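You operate a simulated robot arm through the tools that you are given. There is no shell and no other tool. Be economical: measure what you need, move in short steps, check, and stop when the job is done.

Carry out the task below with a simulated robot arm. There is one attempt and no reset: what you move stays moved.

JOB
Foil and crimp the piece named on the foiling card.
Fine: Wind the foil out into the green band first. Leave the piece in the crimper, lever up.

Only the result counts: the job must be done as asked and must still hold three seconds after the hand-in. Knocking over, shifting, dropping, spilling or breaking anything else fails it.

ROBOT AND FRAMES
A 7-joint arm with a two-finger parallel gripper, fixed in place. Base frame: the origin is at the foot of the arm, x ahead of it, y to its left, z up; the work surface is at about z = 903. Units: mm, degrees, N and s.
With the tool pointing down near the work surface it reaches from about 300 to 680 mm from the base axis. Its first joint turns from -66.0 to 66.0 degrees. Payload 1.57 kg.
The tool frame sits at the grasp point between the pads (the TCP): z along the fingers, y along the line on which they close. The tips reach 30 mm beyond it. The gripper opens to 110 mm. The fingers are 24 mm wide and 12 mm thick; the gripper's body (48 by 112 mm) begins 78 mm behind the TCP.
Orientation is told as [roll, pitch, yaw] about the base's x, y, z axes, in that order, counted from this pose: with the fingers straight down and closing along the base's y, the tool's x points along the base's -x, its y along +y and its z along -z.

CONTROLS
- The arm moves only by the tool play_rows. Its arguments are lists of equal length, an entry for each row: "travel": the shift along the tool's x, y, z in mm, a list of three; "turn": the turn, a rotation vector about the tool's x, y, z in degrees, a list of three; "hand": the gripper command, from -1 (shut) to 1 (fully open), values between in proportion. In form: {"travel": [[x, y, z], ...], "turn": [[wx, wy, wz], ...], "hand": [hand, ...]}. A call has 1 to 10 rows; each row shifts and turns the commanded pose from where the row before left it, along the tool's axes as they then stand. A row lasts 0.2 s, in which the tool goes at most 50 mm and 8.6 degrees; a call with a longer step from one row to the next is refused whole, and so is a gripper value outside its range. Where a pose cannot be reached the arm comes as near as it can. A force on the tool above 90 N (or 10 N above the force at the start of the call, whichever is more), or a blocked arm, ends the call early, and 0.2 s more pass. The fingers move at their own pace (about 108 mm/s each) and stop on an object; they squeeze with about 24 N. The grip force told is the motor's: it shows also when the fingers shut on nothing. Time passes only in rows, and 0.2 s behind the last, so rows that do not move let the fingers close. It gives the time, the measured TCP pose, the force on the tool (base axes), the opening and the grip force at its end, in the units of the frame above (readings bear some noise).
- Cameras (640 x 400 px; columns grow to the right, rows downward): "scene" is fixed at [172.4, -394.8, 1403.2]; the picture's right is [0.72, -0.69, 0.00], its down [-0.39, -0.40, -0.83] and it looks along [0.58, 0.60, -0.56] (base axes); focal length 219 px, centre (320, 200). "wrist" rides on the gripper at [-36, 0, -80] in the tool frame; the picture's right is [0.00, -1.00, 0.00], its down [0.97, 0.00, -0.24] and it looks along [0.24, 0.00, 0.97] (tool axes); focal length 218 px, centre (320, 200).
- capture(camera): a new picture of that camera. No time passes.
- point_at(camera, pixels): for up to 12 pixels [column, row] of the newest picture of that camera ("zoom" is the newest enlarged one), the place [x, y, z] in the base frame of the surface seen there, good to about 3 mm. No time passes.
- enlarge(camera, box): a new picture of the part [left, top, right, bottom] of that camera's present view, enlarged. No time passes.
- hand_in(): hands the job in; it is judged then, once.

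Keep the steps short. Do not move on a guess: measure, check each grasp and each placing, and mend mistakes. In all there are 80 turns and 46 pictures (those below and enlarged ones count). Leave the gripper open and the arm clear of the work at the hand-in unless told otherwise, and finish with a single line.

The tools are called after "Call:" as name(argument=value, ...) on one line, values as JSON. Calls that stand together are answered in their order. play_rows: Moves the arm, as the interface text tells. Its arguments: {"type":"object","properties":{"travel":{"type":"array","items":{"type":"array","items":{"type":"number"}}},"turn":{"type":"array","items":{"type":"array","items":{"type":"number"}}},"hand":{"type":"array","items":{"type":"number"}}},"required":["travel","turn","hand"]} The other tools are called the same way: capture (camera) takes a picture; point_at (camera, pixels) gives the place of the surface under pixels of a picture; enlarge (camera, box) takes an enlarged picture of a part of a camera's view; hand_in () hands the job in.

At the start:

```text
time: 0.0
tool_pos: [408.4, -95.1, 1227.9]
tool_rot: [-0.1, -0.1, 0.0]
ft_force: [1.2, 0.0, 0.2]
width: 110.0
grasp_force: 0.0
```

scene: 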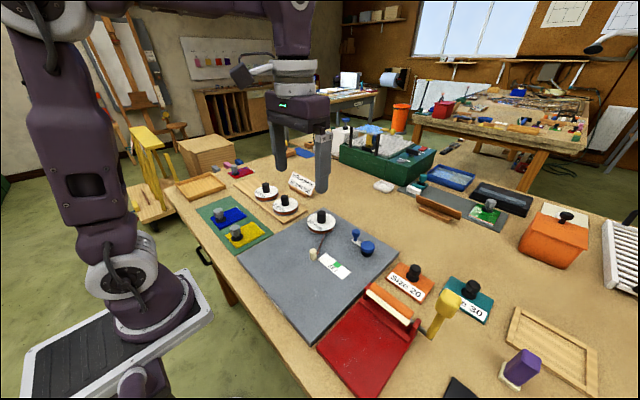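
wrist: 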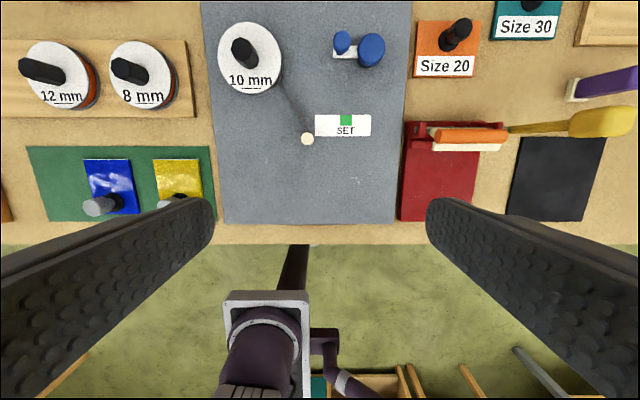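

I see a card near scene (300,182), foil discs, a SET scale with a green band and a crimper with a lever. I'll enlarge the card and the work area.

Call:
enlarge(camera="scene", box=[230, 150, 390, 250])

Call:
enlarge(camera="scene", box=[280, 200, 520, 350])

Call:
enlarge(camera="wrist", box=[200, 0, 640, 240])

```text
4.00 times, centred on (310, 200) of scene
```

zoom: 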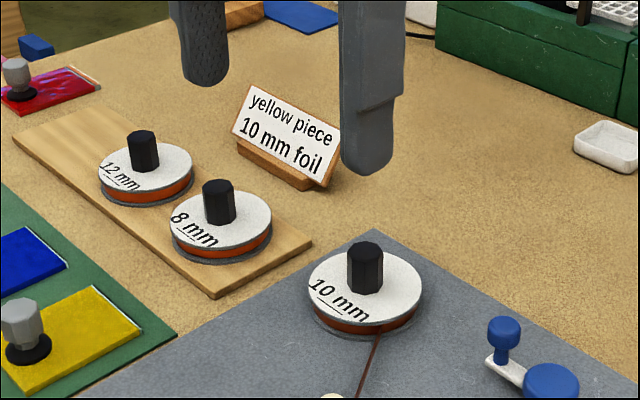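

```text
2.67 times, centred on (400, 275) of scene
```

zoom: 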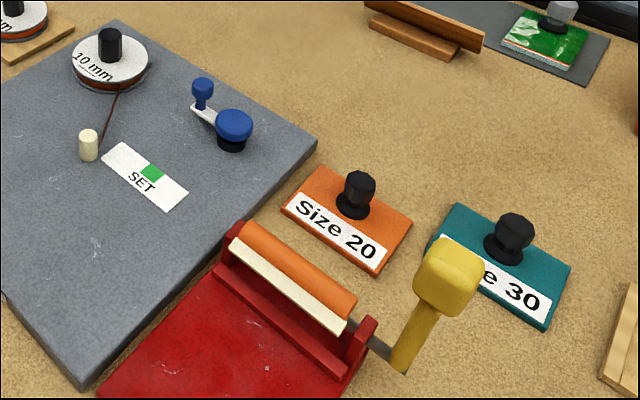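

```text
1.45 times, centred on (420, 120) of wrist
```

zoom: 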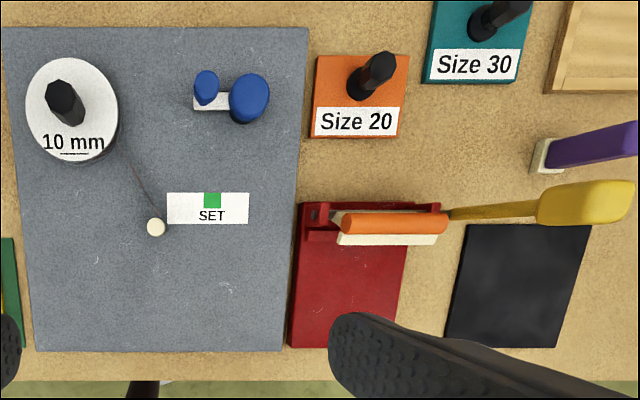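

The card says "yellow piece, 10 mm foil"; the 10 mm spool is already on the grey board. Next I look closely at the crank, crimper and the rest of the table.

Call:
enlarge(camera="scene", box=[300, 215, 400, 278])

Call:
enlarge(camera="scene", box=[310, 270, 480, 400])

Call:
point_at(camera="wrist", pixels=[[307, 138], [346, 119], [317, 117], [370, 117], [342, 40], [371, 48], [249, 85], [185, 185], [170, 200], [400, 200], [440, 180], [600, 120]])

Call:
point_at(camera="scene", pixels=[[235, 230], [235, 238], [355, 233], [367, 247], [440, 305], [445, 318], [313, 252], [395, 302], [350, 350], [331, 265], [337, 263], [321, 216]])

```text
6.35 times, centred on (350, 246) of scene
```

zoom: 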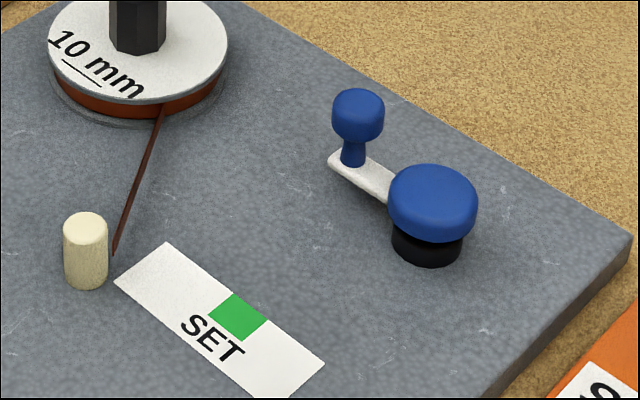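

```text
3.08 times, centred on (395, 335) of scene
```

zoom: 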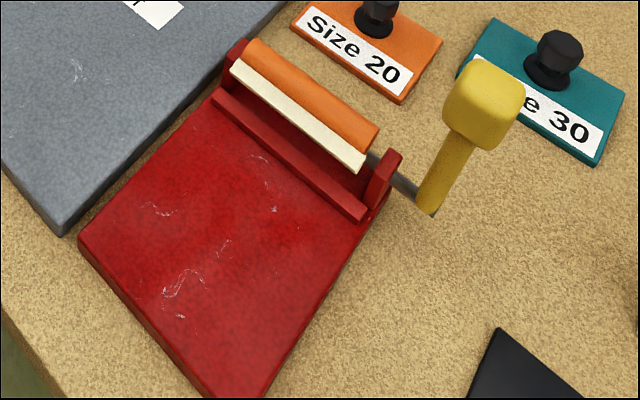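

```text
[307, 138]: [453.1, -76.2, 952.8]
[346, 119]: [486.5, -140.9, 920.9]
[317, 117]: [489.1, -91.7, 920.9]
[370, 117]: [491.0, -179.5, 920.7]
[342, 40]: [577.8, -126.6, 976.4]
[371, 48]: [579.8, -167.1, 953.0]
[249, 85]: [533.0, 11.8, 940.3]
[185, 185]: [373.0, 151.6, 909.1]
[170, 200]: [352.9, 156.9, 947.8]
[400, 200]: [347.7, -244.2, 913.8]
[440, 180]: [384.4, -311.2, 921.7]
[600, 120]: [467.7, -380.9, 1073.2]
```

```text
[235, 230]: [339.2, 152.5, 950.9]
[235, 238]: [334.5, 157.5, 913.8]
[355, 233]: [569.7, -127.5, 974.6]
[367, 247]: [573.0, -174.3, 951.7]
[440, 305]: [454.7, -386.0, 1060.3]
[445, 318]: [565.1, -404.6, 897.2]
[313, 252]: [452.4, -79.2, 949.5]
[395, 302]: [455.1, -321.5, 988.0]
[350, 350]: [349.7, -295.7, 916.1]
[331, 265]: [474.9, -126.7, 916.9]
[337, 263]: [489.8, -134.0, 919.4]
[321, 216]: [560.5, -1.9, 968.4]
```

The crank: its small handle is near (575,-127,976) and its hub near (577,-167,953). I'll move above it with the fingers open and look.

Call:
play_rows(travel=[[-42, -8, 20], [-42, -8, 20], [-42, -8, 20], [-40, -8, 20], [0, 0, 20], [0, 0, 20]], turn=[[0, 0, 0], [0, 0, 0], [0, 0, 0], [0, 0, 0], [0, 0, 0], [0, 0, 0]], hand=[1, 1, 1, 0, 0, 0])

Call:
capture(camera="wrist")

```text
time: 1.4
tool_pos: [574.8, -129.8, 1105.1]
tool_rot: [0.1, 0.1, 0.1]
ft_force: [-0.8, -0.1, -1.1]
width: 55.1
grasp_force: 0.1
```

```text
38 pictures are left
```

wrist: 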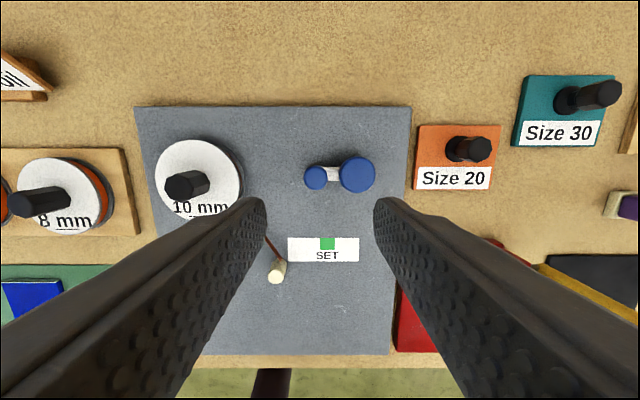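

Call:
point_at(camera="wrist", pixels=[[316, 168], [316, 178], [316, 188], [305, 178], [327, 178], [357, 158], [357, 175], [357, 191], [340, 175], [374, 175], [333, 174], [327, 243]])

```text
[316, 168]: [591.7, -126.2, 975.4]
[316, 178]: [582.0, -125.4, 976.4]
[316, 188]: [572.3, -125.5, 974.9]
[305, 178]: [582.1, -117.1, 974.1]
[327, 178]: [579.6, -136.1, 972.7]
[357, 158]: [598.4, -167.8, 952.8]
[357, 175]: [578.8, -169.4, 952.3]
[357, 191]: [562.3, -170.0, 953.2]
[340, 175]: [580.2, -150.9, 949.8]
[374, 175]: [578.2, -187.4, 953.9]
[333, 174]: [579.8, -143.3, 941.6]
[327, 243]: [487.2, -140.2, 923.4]
```

The handle centre is at (581,-126.5), hub centre (580,-169), radius about 42. I'll descend to TCP z 989 (tips above the hub) and grip the handle.

Call:
play_rows(travel=[[-6, 3, 40], [0, 0, 40], [0, 0, 36], [0, 0, 0], [0, 0, 0], [0, 0, 0]], turn=[[0, 0, 0], [0, 0, 0], [0, 0, 0], [0, 0, 0], [0, 0, 0], [0, 0, 0]], hand=[0, 0, 0, -1, -1, -1])

```text
time: 2.8
tool_pos: [580.4, -125.1, 991.0]
tool_rot: [-0.1, 0.0, -0.2]
ft_force: [0.3, -10.3, -4.2]
width: 23.2
grasp_force: 35.2
```

The handle is gripped (23 mm). I'll try 30° of turn counter-clockwise in small steps and look at the foil.

Call:
play_rows(travel=[[7.3, -0.6, 0], [7.1, -1.9, 0], [6.6, -3.1, 0], [0, 0, 0]], turn=[[0, 0, 0], [0, 0, 0], [0, 0, 0], [0, 0, 0]], hand=[-1, -1, -1, -1])

Call:
enlarge(camera="scene", box=[290, 210, 400, 280])

```text
time: 3.8
tool_pos: [559.0, -128.5, 991.8]
tool_rot: [0.2, 0.0, 0.0]
ft_force: [0.6, 10.1, 2.6]
width: 23.2
grasp_force: 35.1
```

```text
5.71 times, centred on (345, 245) of scene
```

zoom: 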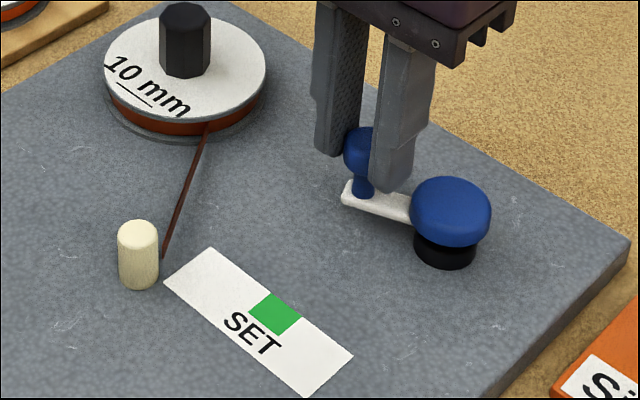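

The crank moved freely 30° with no foil visible. I'll turn it the other way (clockwise) for 120° and compare.

Call:
play_rows(travel=[[-10.1, 4.2, 0], [-10.9, 1.4, 0], [-10.9, -1.4, 0], [-10.1, -4.2, 0], [-8.7, -6.7, 0], [-6.7, -8.7, 0], [-4.2, -10.1, 0], [-1.4, -10.9, 0], [0, 0, 0]], turn=[[0, 0, 0], [0, 0, 0], [0, 0, 0], [0, 0, 0], [0, 0, 0], [0, 0, 0], [0, 0, 0], [0, 0, 0], [0, 0, 0]], hand=[-1, -1, -1, -1, -1, -1, -1, -1, -1])

Call:
enlarge(camera="scene", box=[290, 210, 400, 280])

```text
time: 5.8
tool_pos: [620.5, -166.6, 990.2]
tool_rot: [-0.1, 0.1, -0.1]
ft_force: [4.2, 2.8, 1.8]
width: 22.8
grasp_force: 35.9
```

```text
5.71 times, centred on (345, 245) of scene
```

zoom: 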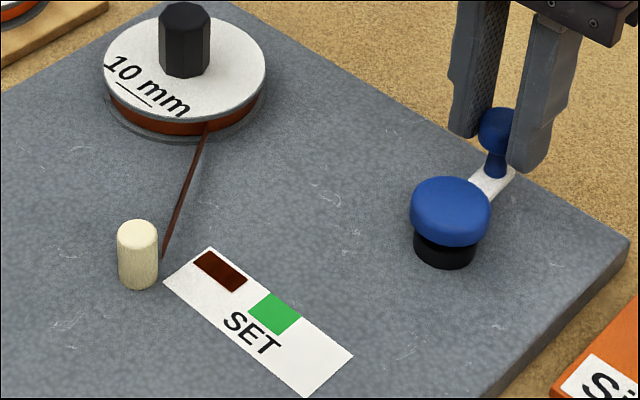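

Clockwise winds foil out: its tip is now at about half the way to the green centre. I'll turn 75° more and check.

Call:
play_rows(travel=[[1.4, -10.9, 0], [4.2, -10.1, 0], [6.7, -8.7, 0], [8.7, -6.7, 0], [10.1, -4.2, 0], [0, 0, 0]], turn=[[0, 0, 0], [0, 0, 0], [0, 0, 0], [0, 0, 0], [0, 0, 0], [0, 0, 0]], hand=[-1, -1, -1, -1, -1, -1])

Call:
enlarge(camera="scene", box=[290, 210, 400, 280])

```text
time: 7.2
tool_pos: [589.2, -210.2, 991.2]
tool_rot: [-0.2, 0.0, -0.1]
ft_force: [5.0, -6.6, -0.5]
width: 23.4
grasp_force: 35.8
```

```text
5.71 times, centred on (345, 245) of scene
```

zoom: 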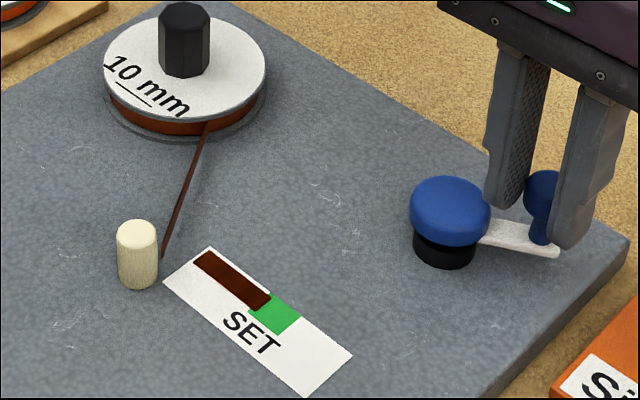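

The tip is just at the green's near edge. About 37° more should centre it.

Call:
play_rows(travel=[[10.9, -1.4, 0], [10.9, 1.4, 0], [4.8, 1.7, 0], [0, 0, 0]], turn=[[0, 0, 0], [0, 0, 0], [0, 0, 0], [0, 0, 0]], hand=[-1, -1, -1, -1])

Call:
enlarge(camera="scene", box=[290, 210, 400, 280])

```text
time: 8.2
tool_pos: [563.7, -204.7, 990.6]
tool_rot: [0.1, 0.0, 0.0]
ft_force: [-0.1, 0.4, -1.0]
width: 0.1
grasp_force: 21.3
```

```text
5.71 times, centred on (345, 245) of scene
```

zoom: 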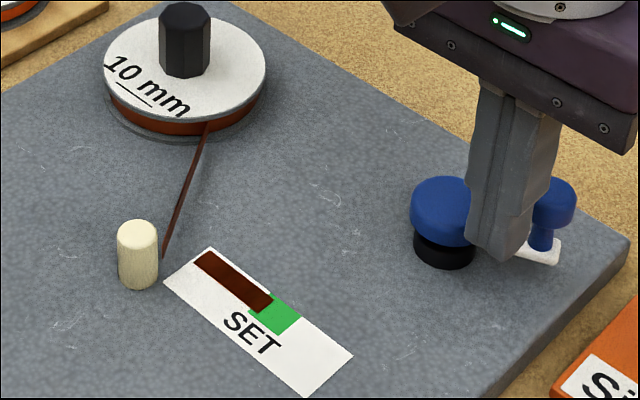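

The grip slipped off; the foil tip is only just inside green. I'll raise and locate the handle.

Call:
play_rows(travel=[[0, 0, -40], [0, 0, -40]], turn=[[0, 0, 0], [0, 0, 0]], hand=[-1, -1])

Call:
capture(camera="wrist")

```text
time: 8.8
tool_pos: [565.2, -207.7, 1073.9]
tool_rot: [0.0, 0.0, 0.1]
ft_force: [1.4, 0.3, 0.5]
width: 0.0
grasp_force: 21.3
```

```text
33 pictures are left
```

wrist: 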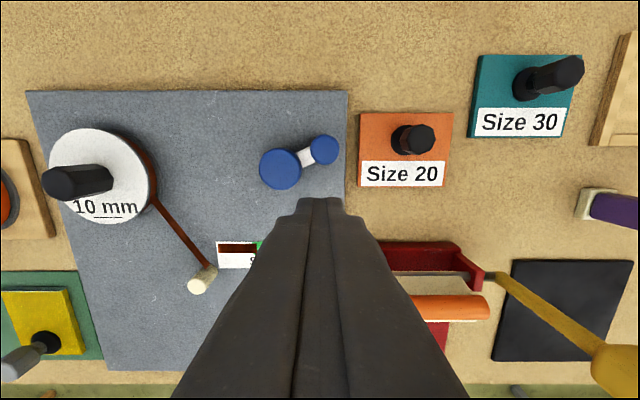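

Call:
point_at(camera="wrist", pixels=[[324, 149], [313, 149], [336, 149], [324, 137], [324, 161], [281, 168]])

```text
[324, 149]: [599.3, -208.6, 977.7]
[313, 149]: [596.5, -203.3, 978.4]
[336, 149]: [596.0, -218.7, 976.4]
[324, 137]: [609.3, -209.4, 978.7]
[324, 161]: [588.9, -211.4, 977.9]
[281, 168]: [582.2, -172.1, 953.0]
```

Handle at (598.5,-210). I'll come down behind it on its +x side with closed fingers and push it about 26 mm toward -x.

Call:
play_rows(travel=[[-33, -1, 0], [-33, -1, 0], [0, 0, 42], [0, 0, 42], [8, 0, 0], [8, 0, 0], [8, 0, 0], [8, 0, 0], [0, 0, 0]], turn=[[0, 0, 0], [0, 0, 0], [0, 0, 0], [0, 0, 0], [0, 0, 0], [0, 0, 0], [0, 0, 0], [0, 0, 0], [0, 0, 0]], hand=[-1, -1, -1, -1, -1, -1, -1, -1, -1])

Call:
enlarge(camera="scene", box=[290, 210, 400, 280])

```text
time: 9.8
tool_pos: [622.0, -209.9, 1004.1]
tool_rot: [-0.6, -0.9, 0.1]
ft_force: [0.3, 0.0, 0.3]
width: 0.3
grasp_force: 21.3
out of reach, approached as far as the arm can: row 2
stopped in row 5: the force on the tool passed its limit (the readings are from after the stop); the commanded pose is now the measured one
```

```text
5.71 times, centred on (345, 245) of scene
```

zoom: 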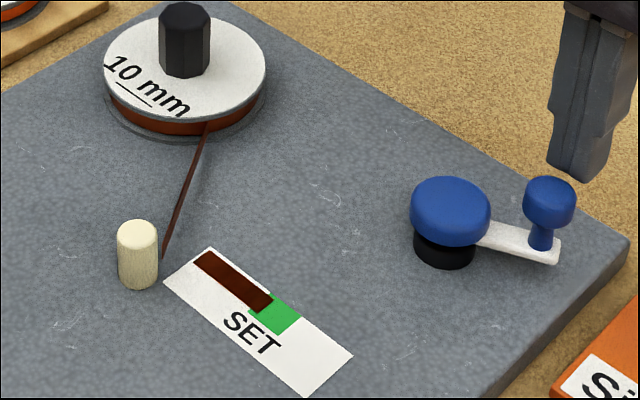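

The tips touched the handle's top edge and stopped. I'll instead raise, turn the gripper about 86° so it closes along x, and grip the handle again.

Call:
play_rows(travel=[[0, 0, -45], [23.5, 0, 0], [0, 0, 0], [0, 0, 0], [0, 0, 0], [0, 0, 0], [0, 0, 0], [0, 0, 0], [0, 0, 0], [0, 0, 0]], turn=[[0, 0, 0], [0, 0, 8.5], [0, 0, 8.5], [0, 0, 8.5], [0, 0, 8.5], [0, 0, 8.5], [0, 0, 8.5], [0, 0, 8.5], [0, 0, 8.5], [0, 0, 8.5]], hand=[-1, 0, 0, 0, 0, 0, 0, 0, 0, 0])

Call:
capture(camera="wrist")

```text
time: 12.1
tool_pos: [597.5, -208.5, 1048.3]
tool_rot: [0.8, -0.7, -76.5]
ft_force: [-0.4, -0.2, -1.3]
width: 54.8
grasp_force: 0.0
```

```text
31 pictures are left
```

wrist: 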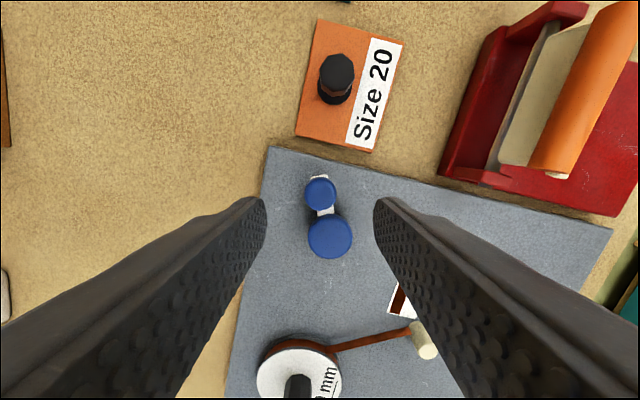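

The handle sits centred between the fingers. Descend to z 990 and grip.

Call:
play_rows(travel=[[-1.7, 0.6, 30], [0, 0, 28], [0, 0, 0], [0, 0, 0], [0, 0, 0]], turn=[[0, 0, 0], [0, 0, 0], [0, 0, 0], [0, 0, 0], [0, 0, 0]], hand=[0, 0, -1, -1, -1])

Call:
play_rows(travel=[[-0.2, -6.4, 0], [-0.2, -6.4, 0], [1.7, -6.1, 0], [1.7, -6.1, 0], [0, 0, 0]], turn=[[0, 0, 0], [0, 0, 0], [0, 0, 0], [0, 0, 0], [0, 0, 0]], hand=[-1, -1, -1, -1, -1])

Call:
enlarge(camera="scene", box=[290, 210, 400, 280])

```text
time: 13.2
tool_pos: [598.0, -211.3, 991.2]
tool_rot: [0.7, -0.7, -76.4]
ft_force: [1.4, -1.2, -0.7]
width: 23.0
grasp_force: 35.9
```

```text
time: 14.4
tool_pos: [574.2, -214.7, 991.7]
tool_rot: [0.7, -0.8, -76.3]
ft_force: [4.1, -1.2, 7.3]
width: 23.0
grasp_force: 35.2
```

```text
5.71 times, centred on (345, 245) of scene
```

zoom: 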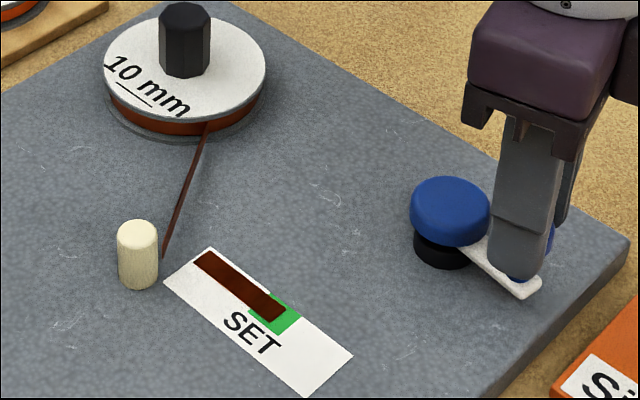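

The foil tip is now in the middle of the green band. I'll release, rise and turn back to the normal yaw.

Call:
play_rows(travel=[[0, 0, 0], [0, 0, -30], [0, 0, -40], [0, 0, -40], [0, 0, 0], [0, 0, 0], [0, 0, 0], [0, 0, 0], [0, 0, 0], [0, 0, 0]], turn=[[0, 0, 0], [0, 0, 0], [0, 0, -8.5], [0, 0, -8.5], [0, 0, -8.5], [0, 0, -8.5], [0, 0, -8.5], [0, 0, -8.5], [0, 0, -8.5], [0, 0, -8.5]], hand=[0, 0, 0, 0, 0, 0, 0, 0, 0, 0])

Call:
enlarge(camera="scene", box=[290, 210, 400, 280])

Call:
enlarge(camera="scene", box=[190, 190, 290, 255])

Call:
enlarge(camera="scene", box=[400, 160, 520, 240])

```text
time: 16.6
tool_pos: [571.3, -213.2, 1099.5]
tool_rot: [-0.4, -0.9, -8.2]
ft_force: [-0.7, -0.6, -0.2]
width: 55.0
grasp_force: 0.1
```

```text
5.71 times, centred on (345, 245) of scene
```

zoom: 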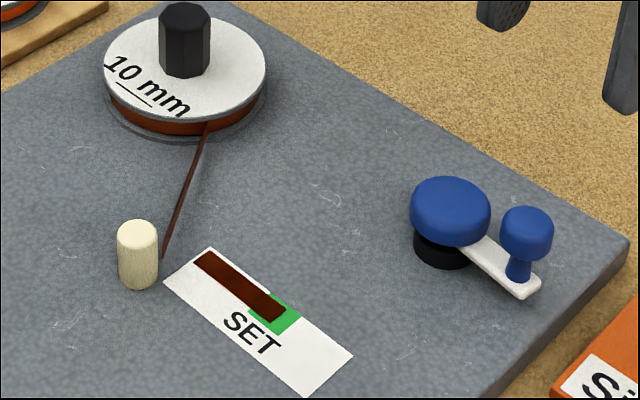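

```text
6.15 times, centred on (240, 222) of scene
```

zoom: 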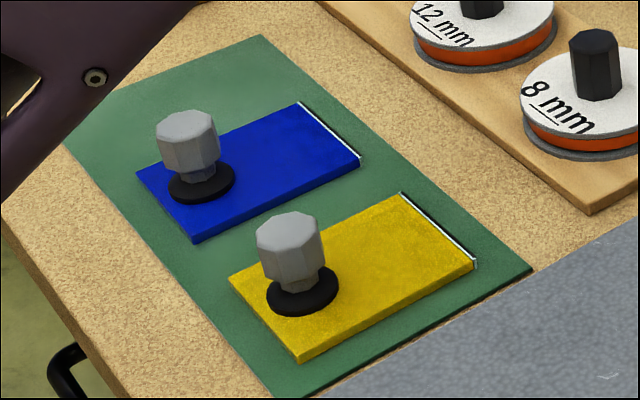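

```text
5.00 times, centred on (460, 200) of scene
```

zoom: 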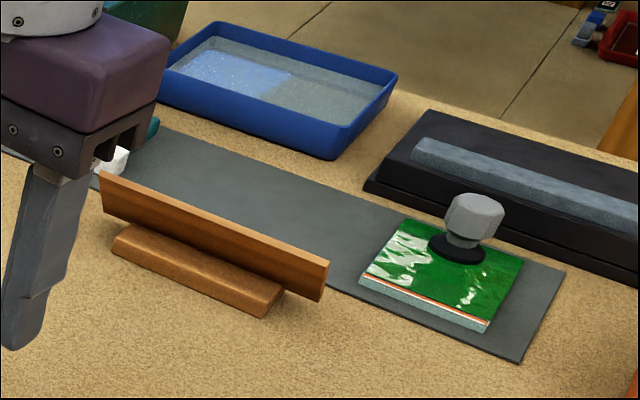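

There is a second card at scene (440,205), turned away from the camera, that may hold a rule (such as the crimper size). I'll locate it.

Call:
point_at(camera="scene", pixels=[[418, 196], [464, 214], [424, 210], [452, 222], [440, 205], [486, 217], [481, 222], [489, 203]])

Call:
capture(camera="wrist")

```text
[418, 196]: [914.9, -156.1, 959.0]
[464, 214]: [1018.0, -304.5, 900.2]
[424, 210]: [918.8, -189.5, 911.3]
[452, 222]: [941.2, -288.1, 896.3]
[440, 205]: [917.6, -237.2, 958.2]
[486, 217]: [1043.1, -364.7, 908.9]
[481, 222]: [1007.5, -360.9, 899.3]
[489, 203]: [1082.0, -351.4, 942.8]
```

```text
26 pictures are left
```

wrist: 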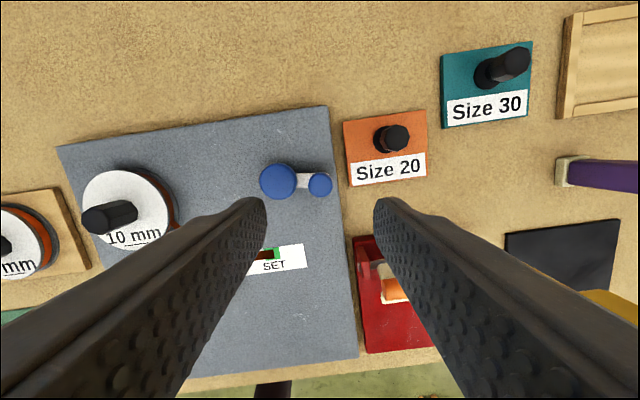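

That card is at x≈918, out of reach and facing away, so it isn't part of this job. The yellow piece has a pale edge on its +x side, the one to foil by running it along the cream peg. I'll go over the piece to measure it.

Call:
play_rows(travel=[[0, 0, -40], [17, 40, -5], [17, 40, 0], [17, 40, 0], [17, 40, 0], [17, 40, 0], [17, 40, 0], [17, 40, 0], [17, 40, 0], [17, 45, 0]], turn=[[0, -0.8, -8.2], [0, 0, 0], [0, 0, 0], [0, 0, 0], [0, 0, 0], [0, 0, 0], [0, 0, 0], [0, 0, 0], [0, 0, 0], [0, 0, 0]], hand=[0, 0, 0, 0, 0, 0, 0, 0, 0, 1])

Call:
capture(camera="wrist")

```text
time: 18.9
tool_pos: [419.3, 154.3, 1139.7]
tool_rot: [-0.5, -1.7, -0.2]
ft_force: [-0.8, 0.3, 0.7]
width: 109.8
grasp_force: 0.0
```

```text
25 pictures are left
```

wrist: 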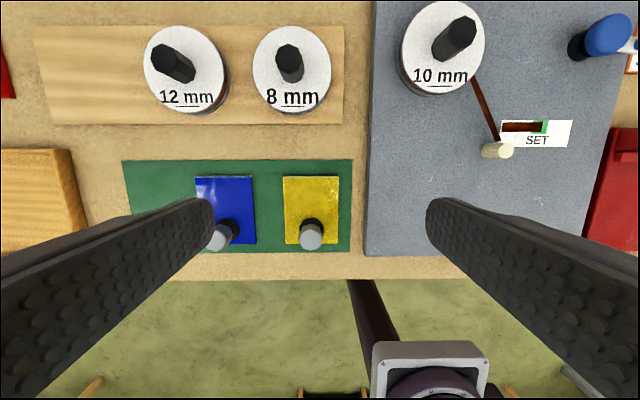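

Call:
point_at(camera="wrist", pixels=[[284, 178], [338, 178], [285, 242], [337, 242], [311, 237], [311, 205], [301, 235], [322, 235], [311, 185], [345, 220], [495, 150], [505, 150]])

Call:
enlarge(camera="wrist", box=[265, 160, 365, 260])

```text
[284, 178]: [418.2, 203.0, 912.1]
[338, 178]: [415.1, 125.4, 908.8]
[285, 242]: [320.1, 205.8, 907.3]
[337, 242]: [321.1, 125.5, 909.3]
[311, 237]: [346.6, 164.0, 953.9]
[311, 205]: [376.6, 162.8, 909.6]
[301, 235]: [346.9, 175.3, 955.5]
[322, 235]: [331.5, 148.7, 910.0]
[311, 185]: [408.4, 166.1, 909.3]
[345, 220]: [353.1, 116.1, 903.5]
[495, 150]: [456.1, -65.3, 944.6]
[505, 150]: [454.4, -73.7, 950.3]
```

```text
4.00 times, centred on (315, 210) of wrist
```

zoom: 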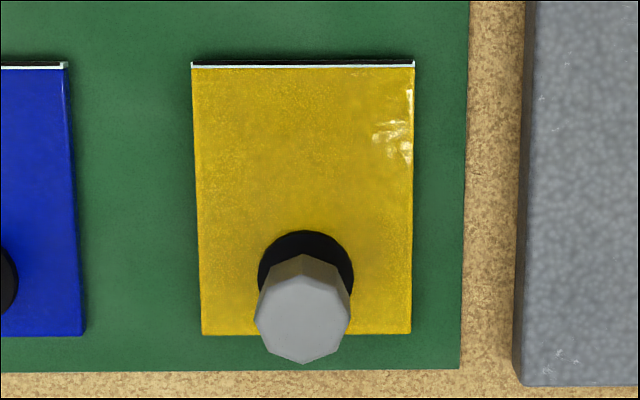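

Yellow piece: x 320–418, y 125–205, top z 910, knob at (347,164) top 954, pale edge facing +x. I'll level the tool, descend over the knob to z 948 and grip.

Call:
play_rows(travel=[[24, 3, 10], [24, 3, 30], [24, 3.5, 40], [0, 0, 40], [0, 0, 40], [0, 0, 30], [0, 0, 0], [0, 0, 0], [0, 0, 0]], turn=[[-0.5, 1.7, 0], [0, 0, 0], [0, 0, 0], [0, 0, 0], [0, 0, 0], [0, 0, 0], [0, 0, 0], [0, 0, 0], [0, 0, 0]], hand=[0, 0, 0, 0, 0, 0, -1, -1, -1])

```text
time: 20.9
tool_pos: [348.0, 162.0, 948.1]
tool_rot: [-0.1, 0.1, -0.2]
ft_force: [0.0, 0.2, 0.2]
width: 31.3
grasp_force: 24.2
```

Gripped at 31 mm. I lift 80 mm and carry it to a stand-off in front of the peg (TCP 358,-60), then look.

Call:
play_rows(travel=[[0, 0, -15], [0, 0, -30], [0, 0, -35], [-2, -40, 0], [-2, -40, 0], [-2, -40, 0], [-2, -40, 0], [-2, -40, 0], [0, -22, 0], [0, 0, 0]], turn=[[0, 0, 0], [0, 0, 0], [0, 0, 0], [0, 0, 0], [0, 0, 0], [0, 0, 0], [0, 0, 0], [0, 0, 0], [0, 0, 0], [0, 0, 0]], hand=[-1, -1, -1, -1, -1, -1, -1, -1, -1, -1])

Call:
capture(camera="scene")

```text
time: 23.1
tool_pos: [356.4, -60.8, 1025.9]
tool_rot: [0.0, 0.1, -0.3]
ft_force: [0.6, 1.3, -3.2]
width: 31.4
grasp_force: 23.9
```

```text
23 pictures are left
```

scene: 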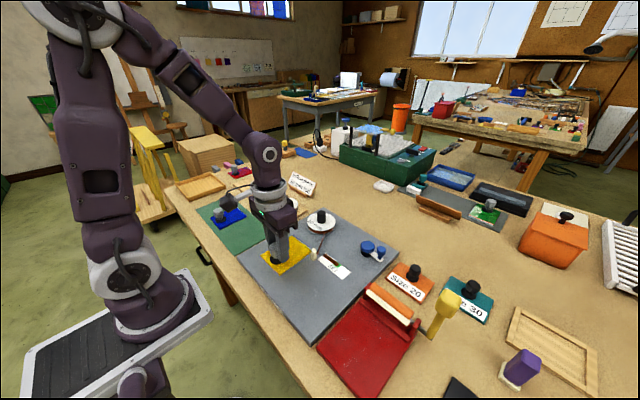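

Piece held level. A closer wrist look gives the positions of the edge and peg.

Call:
capture(camera="wrist")

```text
22 pictures are left
```

wrist: 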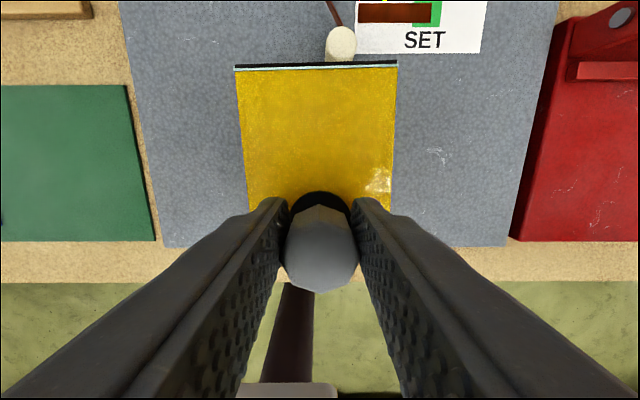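

Call:
point_at(camera="wrist", pixels=[[237, 71], [394, 69], [315, 71], [315, 130], [341, 45], [330, 45], [352, 45], [341, 32], [341, 58], [440, 150]])

```text
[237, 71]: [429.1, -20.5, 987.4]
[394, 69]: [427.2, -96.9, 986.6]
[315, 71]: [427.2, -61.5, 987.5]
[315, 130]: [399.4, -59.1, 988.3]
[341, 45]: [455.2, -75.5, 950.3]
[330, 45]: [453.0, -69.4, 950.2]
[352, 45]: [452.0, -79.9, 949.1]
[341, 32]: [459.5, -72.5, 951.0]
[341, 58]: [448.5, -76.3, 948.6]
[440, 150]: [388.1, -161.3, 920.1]
```

Edge is 72 mm ahead of TCP; peg face x≈445. I'll shift to y -45, go down to bottom ≈ 923, and move in until just short of the peg.

Call:
play_rows(travel=[[0, 16, 20], [0, 0, 25], [0, 0, 13], [-8, 0, 0], [-5, 0, 0], [0, 0, 0]], turn=[[0, 0, 0], [0, 0, 0], [0, 0, 0], [0, 0, 0], [0, 0, 0], [0, 0, 0]], hand=[-1, -1, -1, -1, -1, -1])

Call:
play_rows(travel=[[-2, 0, 0], [-1, 0, 0], [-1, 0, 0], [-1, 0, 0], [0, 0, 0]], turn=[[0, 0, 0], [0, 0, 0], [0, 0, 0], [0, 0, 0], [0, 0, 0]], hand=[-1, -1, -1, -1, -1])

```text
time: 24.4
tool_pos: [369.4, -42.8, 968.8]
tool_rot: [0.0, 0.2, -0.1]
ft_force: [-7.0, 1.7, -2.5]
width: 31.6
grasp_force: 24.1
```

```text
time: 25.6
tool_pos: [375.2, -43.1, 967.9]
tool_rot: [-0.1, 0.1, -0.2]
ft_force: [-9.2, 3.5, -1.0]
width: 31.3
grasp_force: 24.3
```

Contact is felt (about -9 N in x). Slide toward -y with the whole edge passing the peg.

Call:
play_rows(travel=[[0, -8, 0], [0, -8, 0], [0, -8, 0], [0, -8, 0], [0, -8, 0], [0, -8, 0], [0, -8, 0], [0, -8, 0], [0, -8, 0], [0, 0, 0]], turn=[[0, 0, 0], [0, 0, 0], [0, 0, 0], [0, 0, 0], [0, 0, 0], [0, 0, 0], [0, 0, 0], [0, 0, 0], [0, 0, 0], [0, 0, 0]], hand=[-1, -1, -1, -1, -1, -1, -1, -1, -1, -1])

Call:
capture(camera="wrist")

```text
time: 27.9
tool_pos: [375.6, -114.7, 967.3]
tool_rot: [0.1, 0.0, -0.2]
ft_force: [-0.8, -0.5, -1.6]
width: 31.5
grasp_force: 24.2
```

```text
21 pictures are left
```

wrist: 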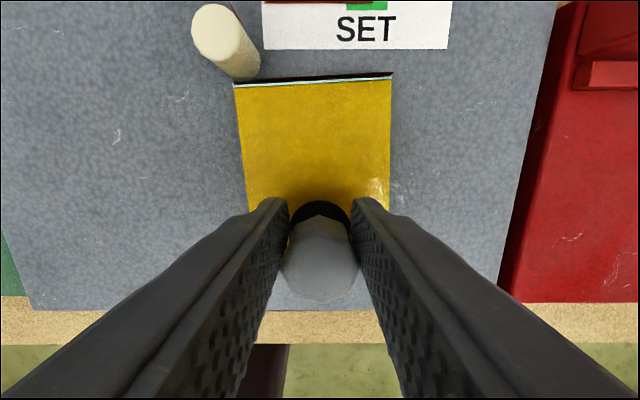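

Call:
enlarge(camera="wrist", box=[180, 0, 420, 150])

Call:
enlarge(camera="scene", box=[270, 215, 390, 295])

```text
2.67 times, centred on (300, 75) of wrist
```

zoom: 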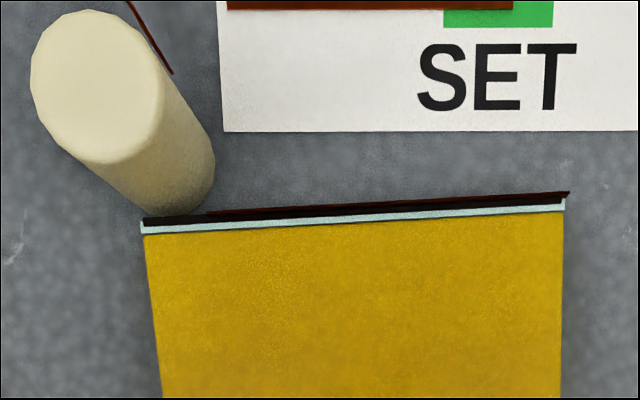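

```text
5.00 times, centred on (330, 255) of scene
```

zoom: 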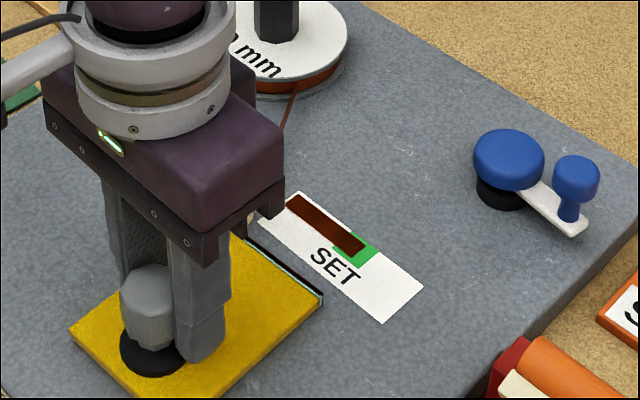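

Dark foil now lies on the edge from its -y end to about 85%. The piece turned about 2.7° in the grip so contact was lost near the +y end. I'll straighten it, go back a little, press again and finish the pass.

Call:
play_rows(travel=[[0, 12, 0], [-2, 0, 0], [0, 0, 0]], turn=[[0, 0, 2.7], [0, 0, 0], [0, 0, 0]], hand=[-1, -1, -1])

```text
time: 28.6
tool_pos: [377.6, -105.0, 968.5]
tool_rot: [0.0, 0.0, -2.9]
ft_force: [-7.9, -2.6, -3.4]
width: 31.4
grasp_force: 23.9
```

Call:
play_rows(travel=[[0, -4, 0], [0, -4, 0], [-0.5, -4, 0], [-0.5, -4, 0], [0, -3, 0], [0, -3, 0], [0, 0, 0]], turn=[[0, 0, 0], [0, 0, 0], [0, 0, 0], [0, 0, 0], [0, 0, 0], [0, 0, 0], [0, 0, 0]], hand=[-1, -1, -1, -1, -1, -1, -1])

Call:
enlarge(camera="wrist", box=[180, 0, 420, 150])

```text
time: 30.2
tool_pos: [377.1, -126.1, 968.1]
tool_rot: [0.0, 0.0, -2.9]
ft_force: [0.3, 0.0, -2.5]
width: 31.1
grasp_force: 24.1
```

```text
2.67 times, centred on (300, 75) of wrist
```

zoom: 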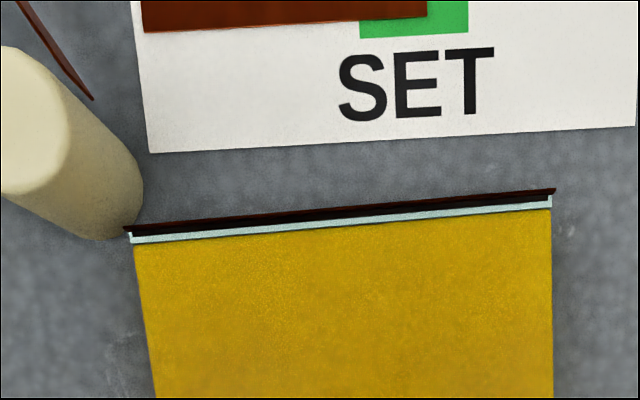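

The foil covers the whole edge now. Next I raise the piece, back off and look at the crimper from above.

Call:
play_rows(travel=[[5, 0, 0], [5, 0, -40], [0, 0, -50], [0, 0, -50], [5, -35, 0], [5, -35, 0], [5, -35, 0], [5, -30, 0], [0, 0, 0]], turn=[[0, 0, 0], [0, 0, 0], [0, 0, 0], [0, 0, 0], [0, 0, 0], [0, 0, 0], [0, 0, 0], [0, 0, 0], [0, 0, 0]], hand=[-1, -1, -1, -1, -1, -1, -1, -1, -1])

Call:
capture(camera="wrist")

Call:
enlarge(camera="scene", box=[310, 250, 480, 370])

```text
time: 32.2
tool_pos: [339.7, -259.1, 1109.1]
tool_rot: [0.1, 0.0, -3.0]
ft_force: [0.4, 0.0, -2.4]
width: 31.4
grasp_force: 23.8
```

```text
17 pictures are left
```

wrist: 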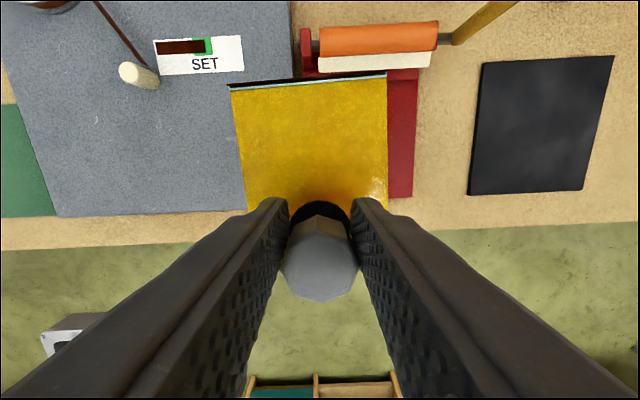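

```text
3.33 times, centred on (395, 310) of scene
```

zoom: 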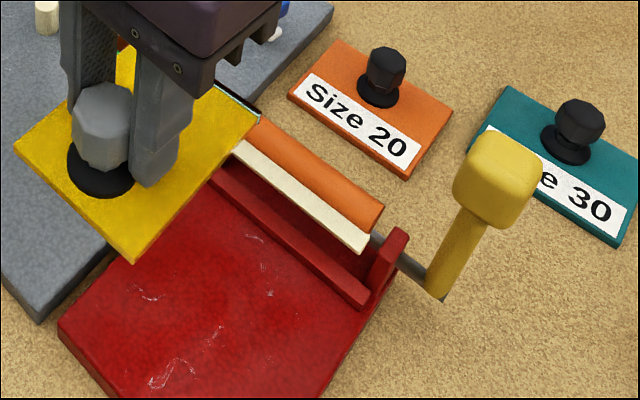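

Call:
point_at(camera="zoom", pixels=[[255, 175], [365, 245], [220, 180], [365, 290], [370, 300], [290, 245], [340, 310], [310, 175], [395, 240], [410, 265], [440, 295], [490, 150]])

Call:
point_at(camera="zoom", pixels=[[240, 145], [350, 225], [300, 190], [62, 330], [180, 330], [300, 240], [295, 238], [285, 250], [330, 240], [380, 215], [380, 255], [500, 190]])

Call:
point_at(camera="wrist", pixels=[[380, 40], [325, 40], [430, 40], [375, 62], [325, 66], [428, 60], [405, 75], [400, 110], [400, 190], [443, 38], [306, 45], [410, 72]])

```text
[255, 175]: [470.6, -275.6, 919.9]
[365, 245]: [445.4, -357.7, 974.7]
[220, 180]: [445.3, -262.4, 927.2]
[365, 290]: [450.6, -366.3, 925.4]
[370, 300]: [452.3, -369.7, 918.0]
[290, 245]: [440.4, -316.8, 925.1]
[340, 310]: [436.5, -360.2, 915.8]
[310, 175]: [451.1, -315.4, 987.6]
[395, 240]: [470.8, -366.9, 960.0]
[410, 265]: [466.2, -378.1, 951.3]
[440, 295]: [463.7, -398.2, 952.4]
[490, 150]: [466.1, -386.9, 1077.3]
```

```text
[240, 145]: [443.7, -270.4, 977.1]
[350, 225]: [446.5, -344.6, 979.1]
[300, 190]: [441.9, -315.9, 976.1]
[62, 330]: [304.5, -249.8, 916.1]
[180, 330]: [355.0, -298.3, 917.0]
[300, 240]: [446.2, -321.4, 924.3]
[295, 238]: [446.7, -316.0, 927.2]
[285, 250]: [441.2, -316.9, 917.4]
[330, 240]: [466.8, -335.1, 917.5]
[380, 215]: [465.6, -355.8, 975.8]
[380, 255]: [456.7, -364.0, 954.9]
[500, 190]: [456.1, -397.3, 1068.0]
```

```text
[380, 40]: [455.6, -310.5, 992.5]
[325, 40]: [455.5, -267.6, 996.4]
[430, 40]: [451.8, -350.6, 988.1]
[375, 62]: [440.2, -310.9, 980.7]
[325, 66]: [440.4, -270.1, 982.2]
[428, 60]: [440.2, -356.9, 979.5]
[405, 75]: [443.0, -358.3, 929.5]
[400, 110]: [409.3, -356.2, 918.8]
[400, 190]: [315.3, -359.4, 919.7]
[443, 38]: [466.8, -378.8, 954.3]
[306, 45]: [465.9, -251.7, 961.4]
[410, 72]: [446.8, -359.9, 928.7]
```

Bed top z≈917, rail face x≈440.5 (8–9 mm high), roller spanning y -267…-357 above it. The lever axis is near x 467, z 953, so pulling the handle to -x brings the cream bar down on an edge set against the rail. I measure the held piece.

Call:
point_at(camera="wrist", pixels=[[232, 91], [385, 78], [246, 205], [387, 195], [308, 84], [310, 130], [413, 90], [409, 190]])

```text
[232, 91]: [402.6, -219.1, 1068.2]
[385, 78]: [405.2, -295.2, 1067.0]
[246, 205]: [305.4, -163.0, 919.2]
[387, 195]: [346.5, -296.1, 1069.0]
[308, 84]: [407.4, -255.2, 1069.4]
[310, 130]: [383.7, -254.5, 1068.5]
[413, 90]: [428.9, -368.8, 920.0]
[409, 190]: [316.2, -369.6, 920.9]
```

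I'll straighten the piece by 2°, move to TCP (355,-309.5) and descend to z 970, just above the bed.

Call:
play_rows(travel=[[0, 0, 0], [-9.6, -24.2, 0], [-9.7, -24.3, 0], [0, 0, 40], [0, 0, 40], [0, 0, 40], [0, 0, 17], [0, 0, 0]], turn=[[0, 0, 2], [0, 0, 0], [0, 0, 0], [0, 0, 0], [0, 0, 0], [0, 0, 0], [0, 0, 0], [0, 0, 0]], hand=[-1, -1, -1, -1, -1, -1, -1, -1])

Call:
capture(camera="wrist")

```text
time: 34.0
tool_pos: [353.4, -309.7, 971.9]
tool_rot: [0.0, 0.0, -4.8]
ft_force: [-0.1, 1.1, -2.1]
width: 31.4
grasp_force: 24.5
```

```text
15 pictures are left
```

wrist: 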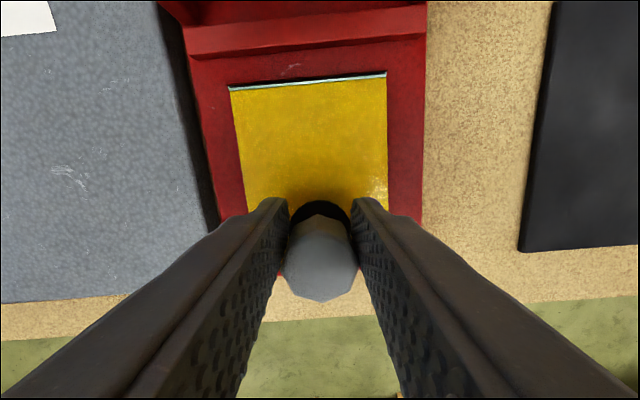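

Edge parallel to the rail and centred. Lower in small steps until contact with the bed.

Call:
play_rows(travel=[[0, 0, 3], [0, 0, 2], [0, 0, 1], [0, 0, 0]], turn=[[0, 0, 0], [0, 0, 0], [0, 0, 0], [0, 0, 0]], hand=[-1, -1, -1, -1])

```text
time: 35.0
tool_pos: [355.0, -310.1, 966.3]
tool_rot: [-0.1, 0.0, -4.9]
ft_force: [-1.5, -2.7, 7.1]
width: 31.4
grasp_force: 24.0
```

Light contact at z 966. Raise 0.5 mm and slide in +x to the rail, watching the force.

Call:
play_rows(travel=[[-4, 0.3, -0.7], [-4, 0.4, 0], [-3, 0.3, 0], [-2, 0.2, 0], [-2, 0.2, 0], [0, 0, 0]], turn=[[0, 0, 0], [0, 0, 0], [0, 0, 0], [0, 0, 0], [0, 0, 0], [0, 0, 0]], hand=[-1, -1, -1, -1, -1, -1])

Call:
capture(camera="wrist")

```text
time: 36.5
tool_pos: [370.2, -309.4, 966.7]
tool_rot: [0.0, -0.1, -5.0]
ft_force: [-0.7, 0.6, -1.9]
width: 31.3
grasp_force: 24.2
```

```text
14 pictures are left
```

wrist: 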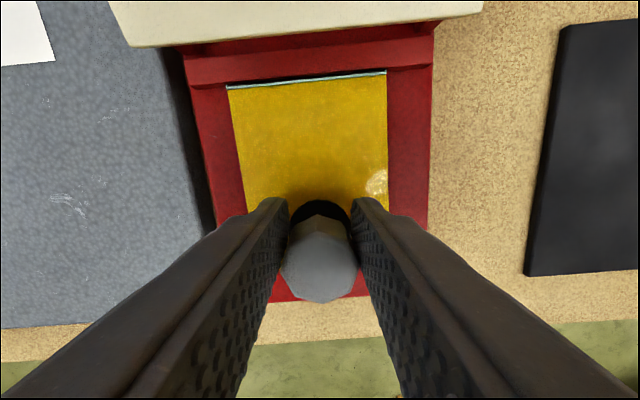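

Nearly touching, no force yet. Continue by small steps.

Call:
play_rows(travel=[[-1, 0.1, 0], [-1, 0.1, 0], [0, 0, 0]], turn=[[0, 0, 0], [0, 0, 0], [0, 0, 0]], hand=[-1, -1, -1])

Call:
play_rows(travel=[[-1, 0.1, 0], [-1, 0.1, 0], [0, 0, 0]], turn=[[0, 0, 0], [0, 0, 0], [0, 0, 0]], hand=[-1, -1, -1])

Call:
enlarge(camera="wrist", box=[170, 0, 450, 160])

```text
time: 37.2
tool_pos: [371.6, -309.7, 965.8]
tool_rot: [0.1, 0.1, -4.9]
ft_force: [-14.8, -1.3, -0.4]
width: 31.2
grasp_force: 23.9
```

```text
time: 38.0
tool_pos: [375.8, -309.5, 966.1]
tool_rot: [-0.2, -0.1, -4.9]
ft_force: [1.8, 0.3, 2.6]
width: 29.6
grasp_force: 24.4
```

```text
2.29 times, centred on (310, 80) of wrist
```

zoom: 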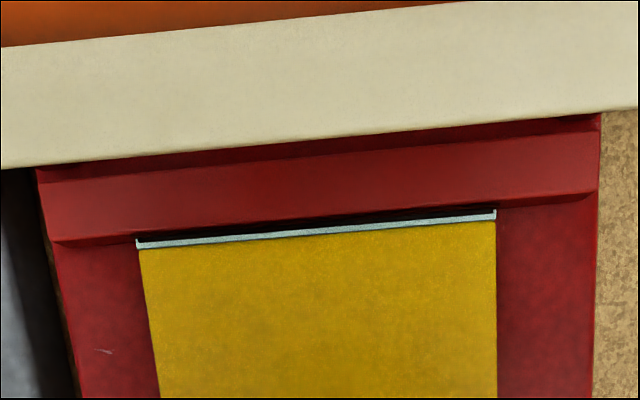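

The piece is against the rail. Lower 0.7 mm, release, and rise.

Call:
play_rows(travel=[[0, 0, 0.7], [0, 0, 0], [0, 0, 0], [0, 0, 0], [0, 0, -30], [0, 0, -40], [0, 0, -40], [5, 0, -40], [20, 0, 0]], turn=[[0, 0, 0], [0, 0, 0], [0, 0, 0], [0, 0, 0], [0, 0, 0], [0, 0, 0], [0, 0, 0], [0, 0, 0], [0, 0, 5]], hand=[-1, 0, 0, 0, 0, 0, 0, 0, 0])

Call:
capture(camera="wrist")

Call:
enlarge(camera="scene", box=[310, 250, 480, 370])

```text
time: 40.0
tool_pos: [349.9, -306.9, 1116.3]
tool_rot: [0.0, 0.1, -9.9]
ft_force: [-0.8, 0.4, 0.1]
width: 54.7
grasp_force: 0.1
```

```text
12 pictures are left
```

wrist: 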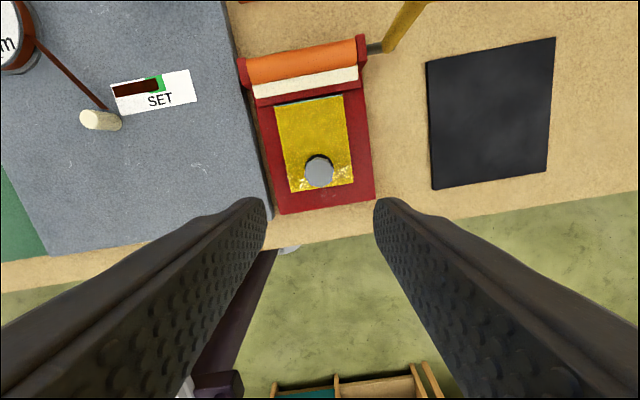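

```text
3.33 times, centred on (395, 310) of scene
```

zoom: 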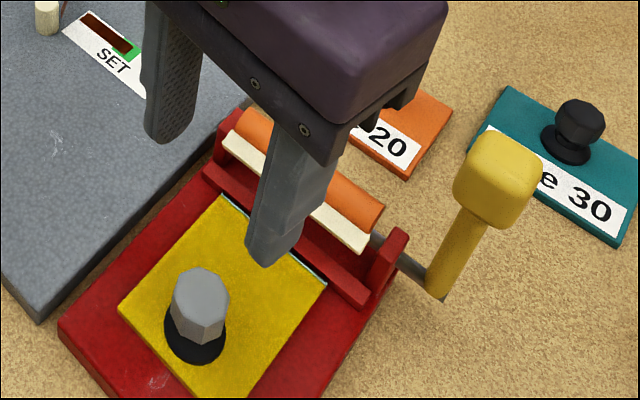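

Piece placed flat, lying against the rail. Next I measure the lever handle's extents.

Call:
point_at(camera="zoom", pixels=[[475, 145], [460, 185], [495, 140], [530, 155], [515, 175], [480, 170], [480, 205], [515, 205], [535, 175], [465, 240], [450, 270], [435, 295]])

```text
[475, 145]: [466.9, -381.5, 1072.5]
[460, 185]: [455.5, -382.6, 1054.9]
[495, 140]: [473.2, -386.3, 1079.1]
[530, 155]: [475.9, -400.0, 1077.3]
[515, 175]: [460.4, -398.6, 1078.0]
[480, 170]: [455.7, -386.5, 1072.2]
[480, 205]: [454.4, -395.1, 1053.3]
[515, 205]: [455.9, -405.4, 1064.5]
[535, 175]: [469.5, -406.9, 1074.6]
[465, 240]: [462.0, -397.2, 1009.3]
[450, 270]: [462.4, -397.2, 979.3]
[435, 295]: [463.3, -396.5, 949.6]
```

Handle block: about x 455–480, y -381…-410, z 1048–1079, centre (467,-395); lever axis about (467, z 953). I'll straighten yaw and go above it.

Call:
play_rows(travel=[[0, 0, -25], [0, 0, -25], [-39, -29.3, 0], [-39, -29.3, 0], [-39, -29.3, 0], [0, 0, 0]], turn=[[0, 0, -5], [0, 0, -4.9], [0, 0, 0], [0, 0, 0], [0, 0, 0], [0, 0, 0]], hand=[0, 0, 0, 0, 0, 0])

Call:
capture(camera="wrist")

```text
time: 41.5
tool_pos: [456.3, -382.0, 1156.1]
tool_rot: [0.0, 0.1, -0.1]
ft_force: [0.4, 0.0, 0.4]
width: 54.9
grasp_force: 0.1
out of reach, approached as far as the arm can: row 5
```

```text
10 pictures are left
```

wrist: 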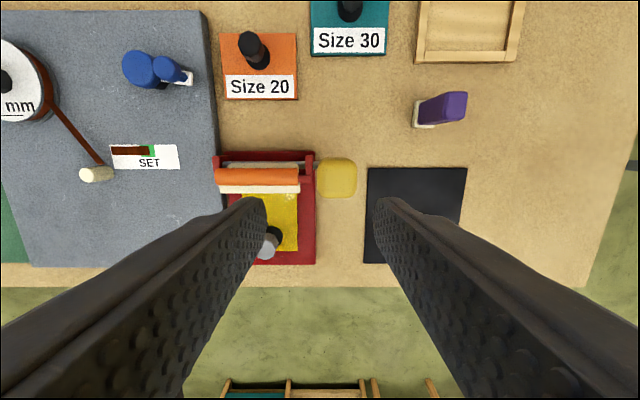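

Call:
point_at(camera="wrist", pixels=[[319, 178], [353, 178], [337, 162], [337, 178], [337, 192]])

```text
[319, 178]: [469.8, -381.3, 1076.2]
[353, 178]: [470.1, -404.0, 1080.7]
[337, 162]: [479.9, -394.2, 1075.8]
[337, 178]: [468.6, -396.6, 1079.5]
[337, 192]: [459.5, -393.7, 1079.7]
```

The handle centre is (468,-394.5); the arm was short of reach at this height. I'll go down to about z 1120 (tips above the handle) and read the pose.

Call:
play_rows(travel=[[0, 0, 20], [0, 0, 16], [0, 0, 0]], turn=[[0, 0, 0], [0, 0, 0], [0, 0, 0]], hand=[0, 0, 0])

```text
time: 42.2
tool_pos: [457.3, -383.4, 1118.8]
tool_rot: [-0.1, 0.0, 0.0]
ft_force: [-1.0, 0.3, -0.1]
width: 55.0
grasp_force: 0.0
```

Call:
play_rows(travel=[[-10.5, -11, 0], [0, 0, 0]], turn=[[0, 0, 0], [0, 0, 0]], hand=[0, 0])

```text
time: 42.9
tool_pos: [466.2, -394.7, 1120.1]
tool_rot: [0.0, 0.0, 0.0]
ft_force: [-0.1, -0.3, -0.3]
width: 54.9
grasp_force: 0.0
```

Over the handle. Descend 52 mm and grip.

Call:
play_rows(travel=[[-1, 0, 26], [0, 0, 26], [0, 0, 0], [0, 0, 0], [0, 0, 0]], turn=[[0, 0, 0], [0, 0, 0], [0, 0, 0], [0, 0, 0], [0, 0, 0]], hand=[0, 0, -1, -1, -1])

```text
time: 44.0
tool_pos: [468.6, -394.8, 1068.3]
tool_rot: [-0.2, 0.0, -0.2]
ft_force: [4.9, -17.9, -0.1]
width: 30.0
grasp_force: 38.7
```

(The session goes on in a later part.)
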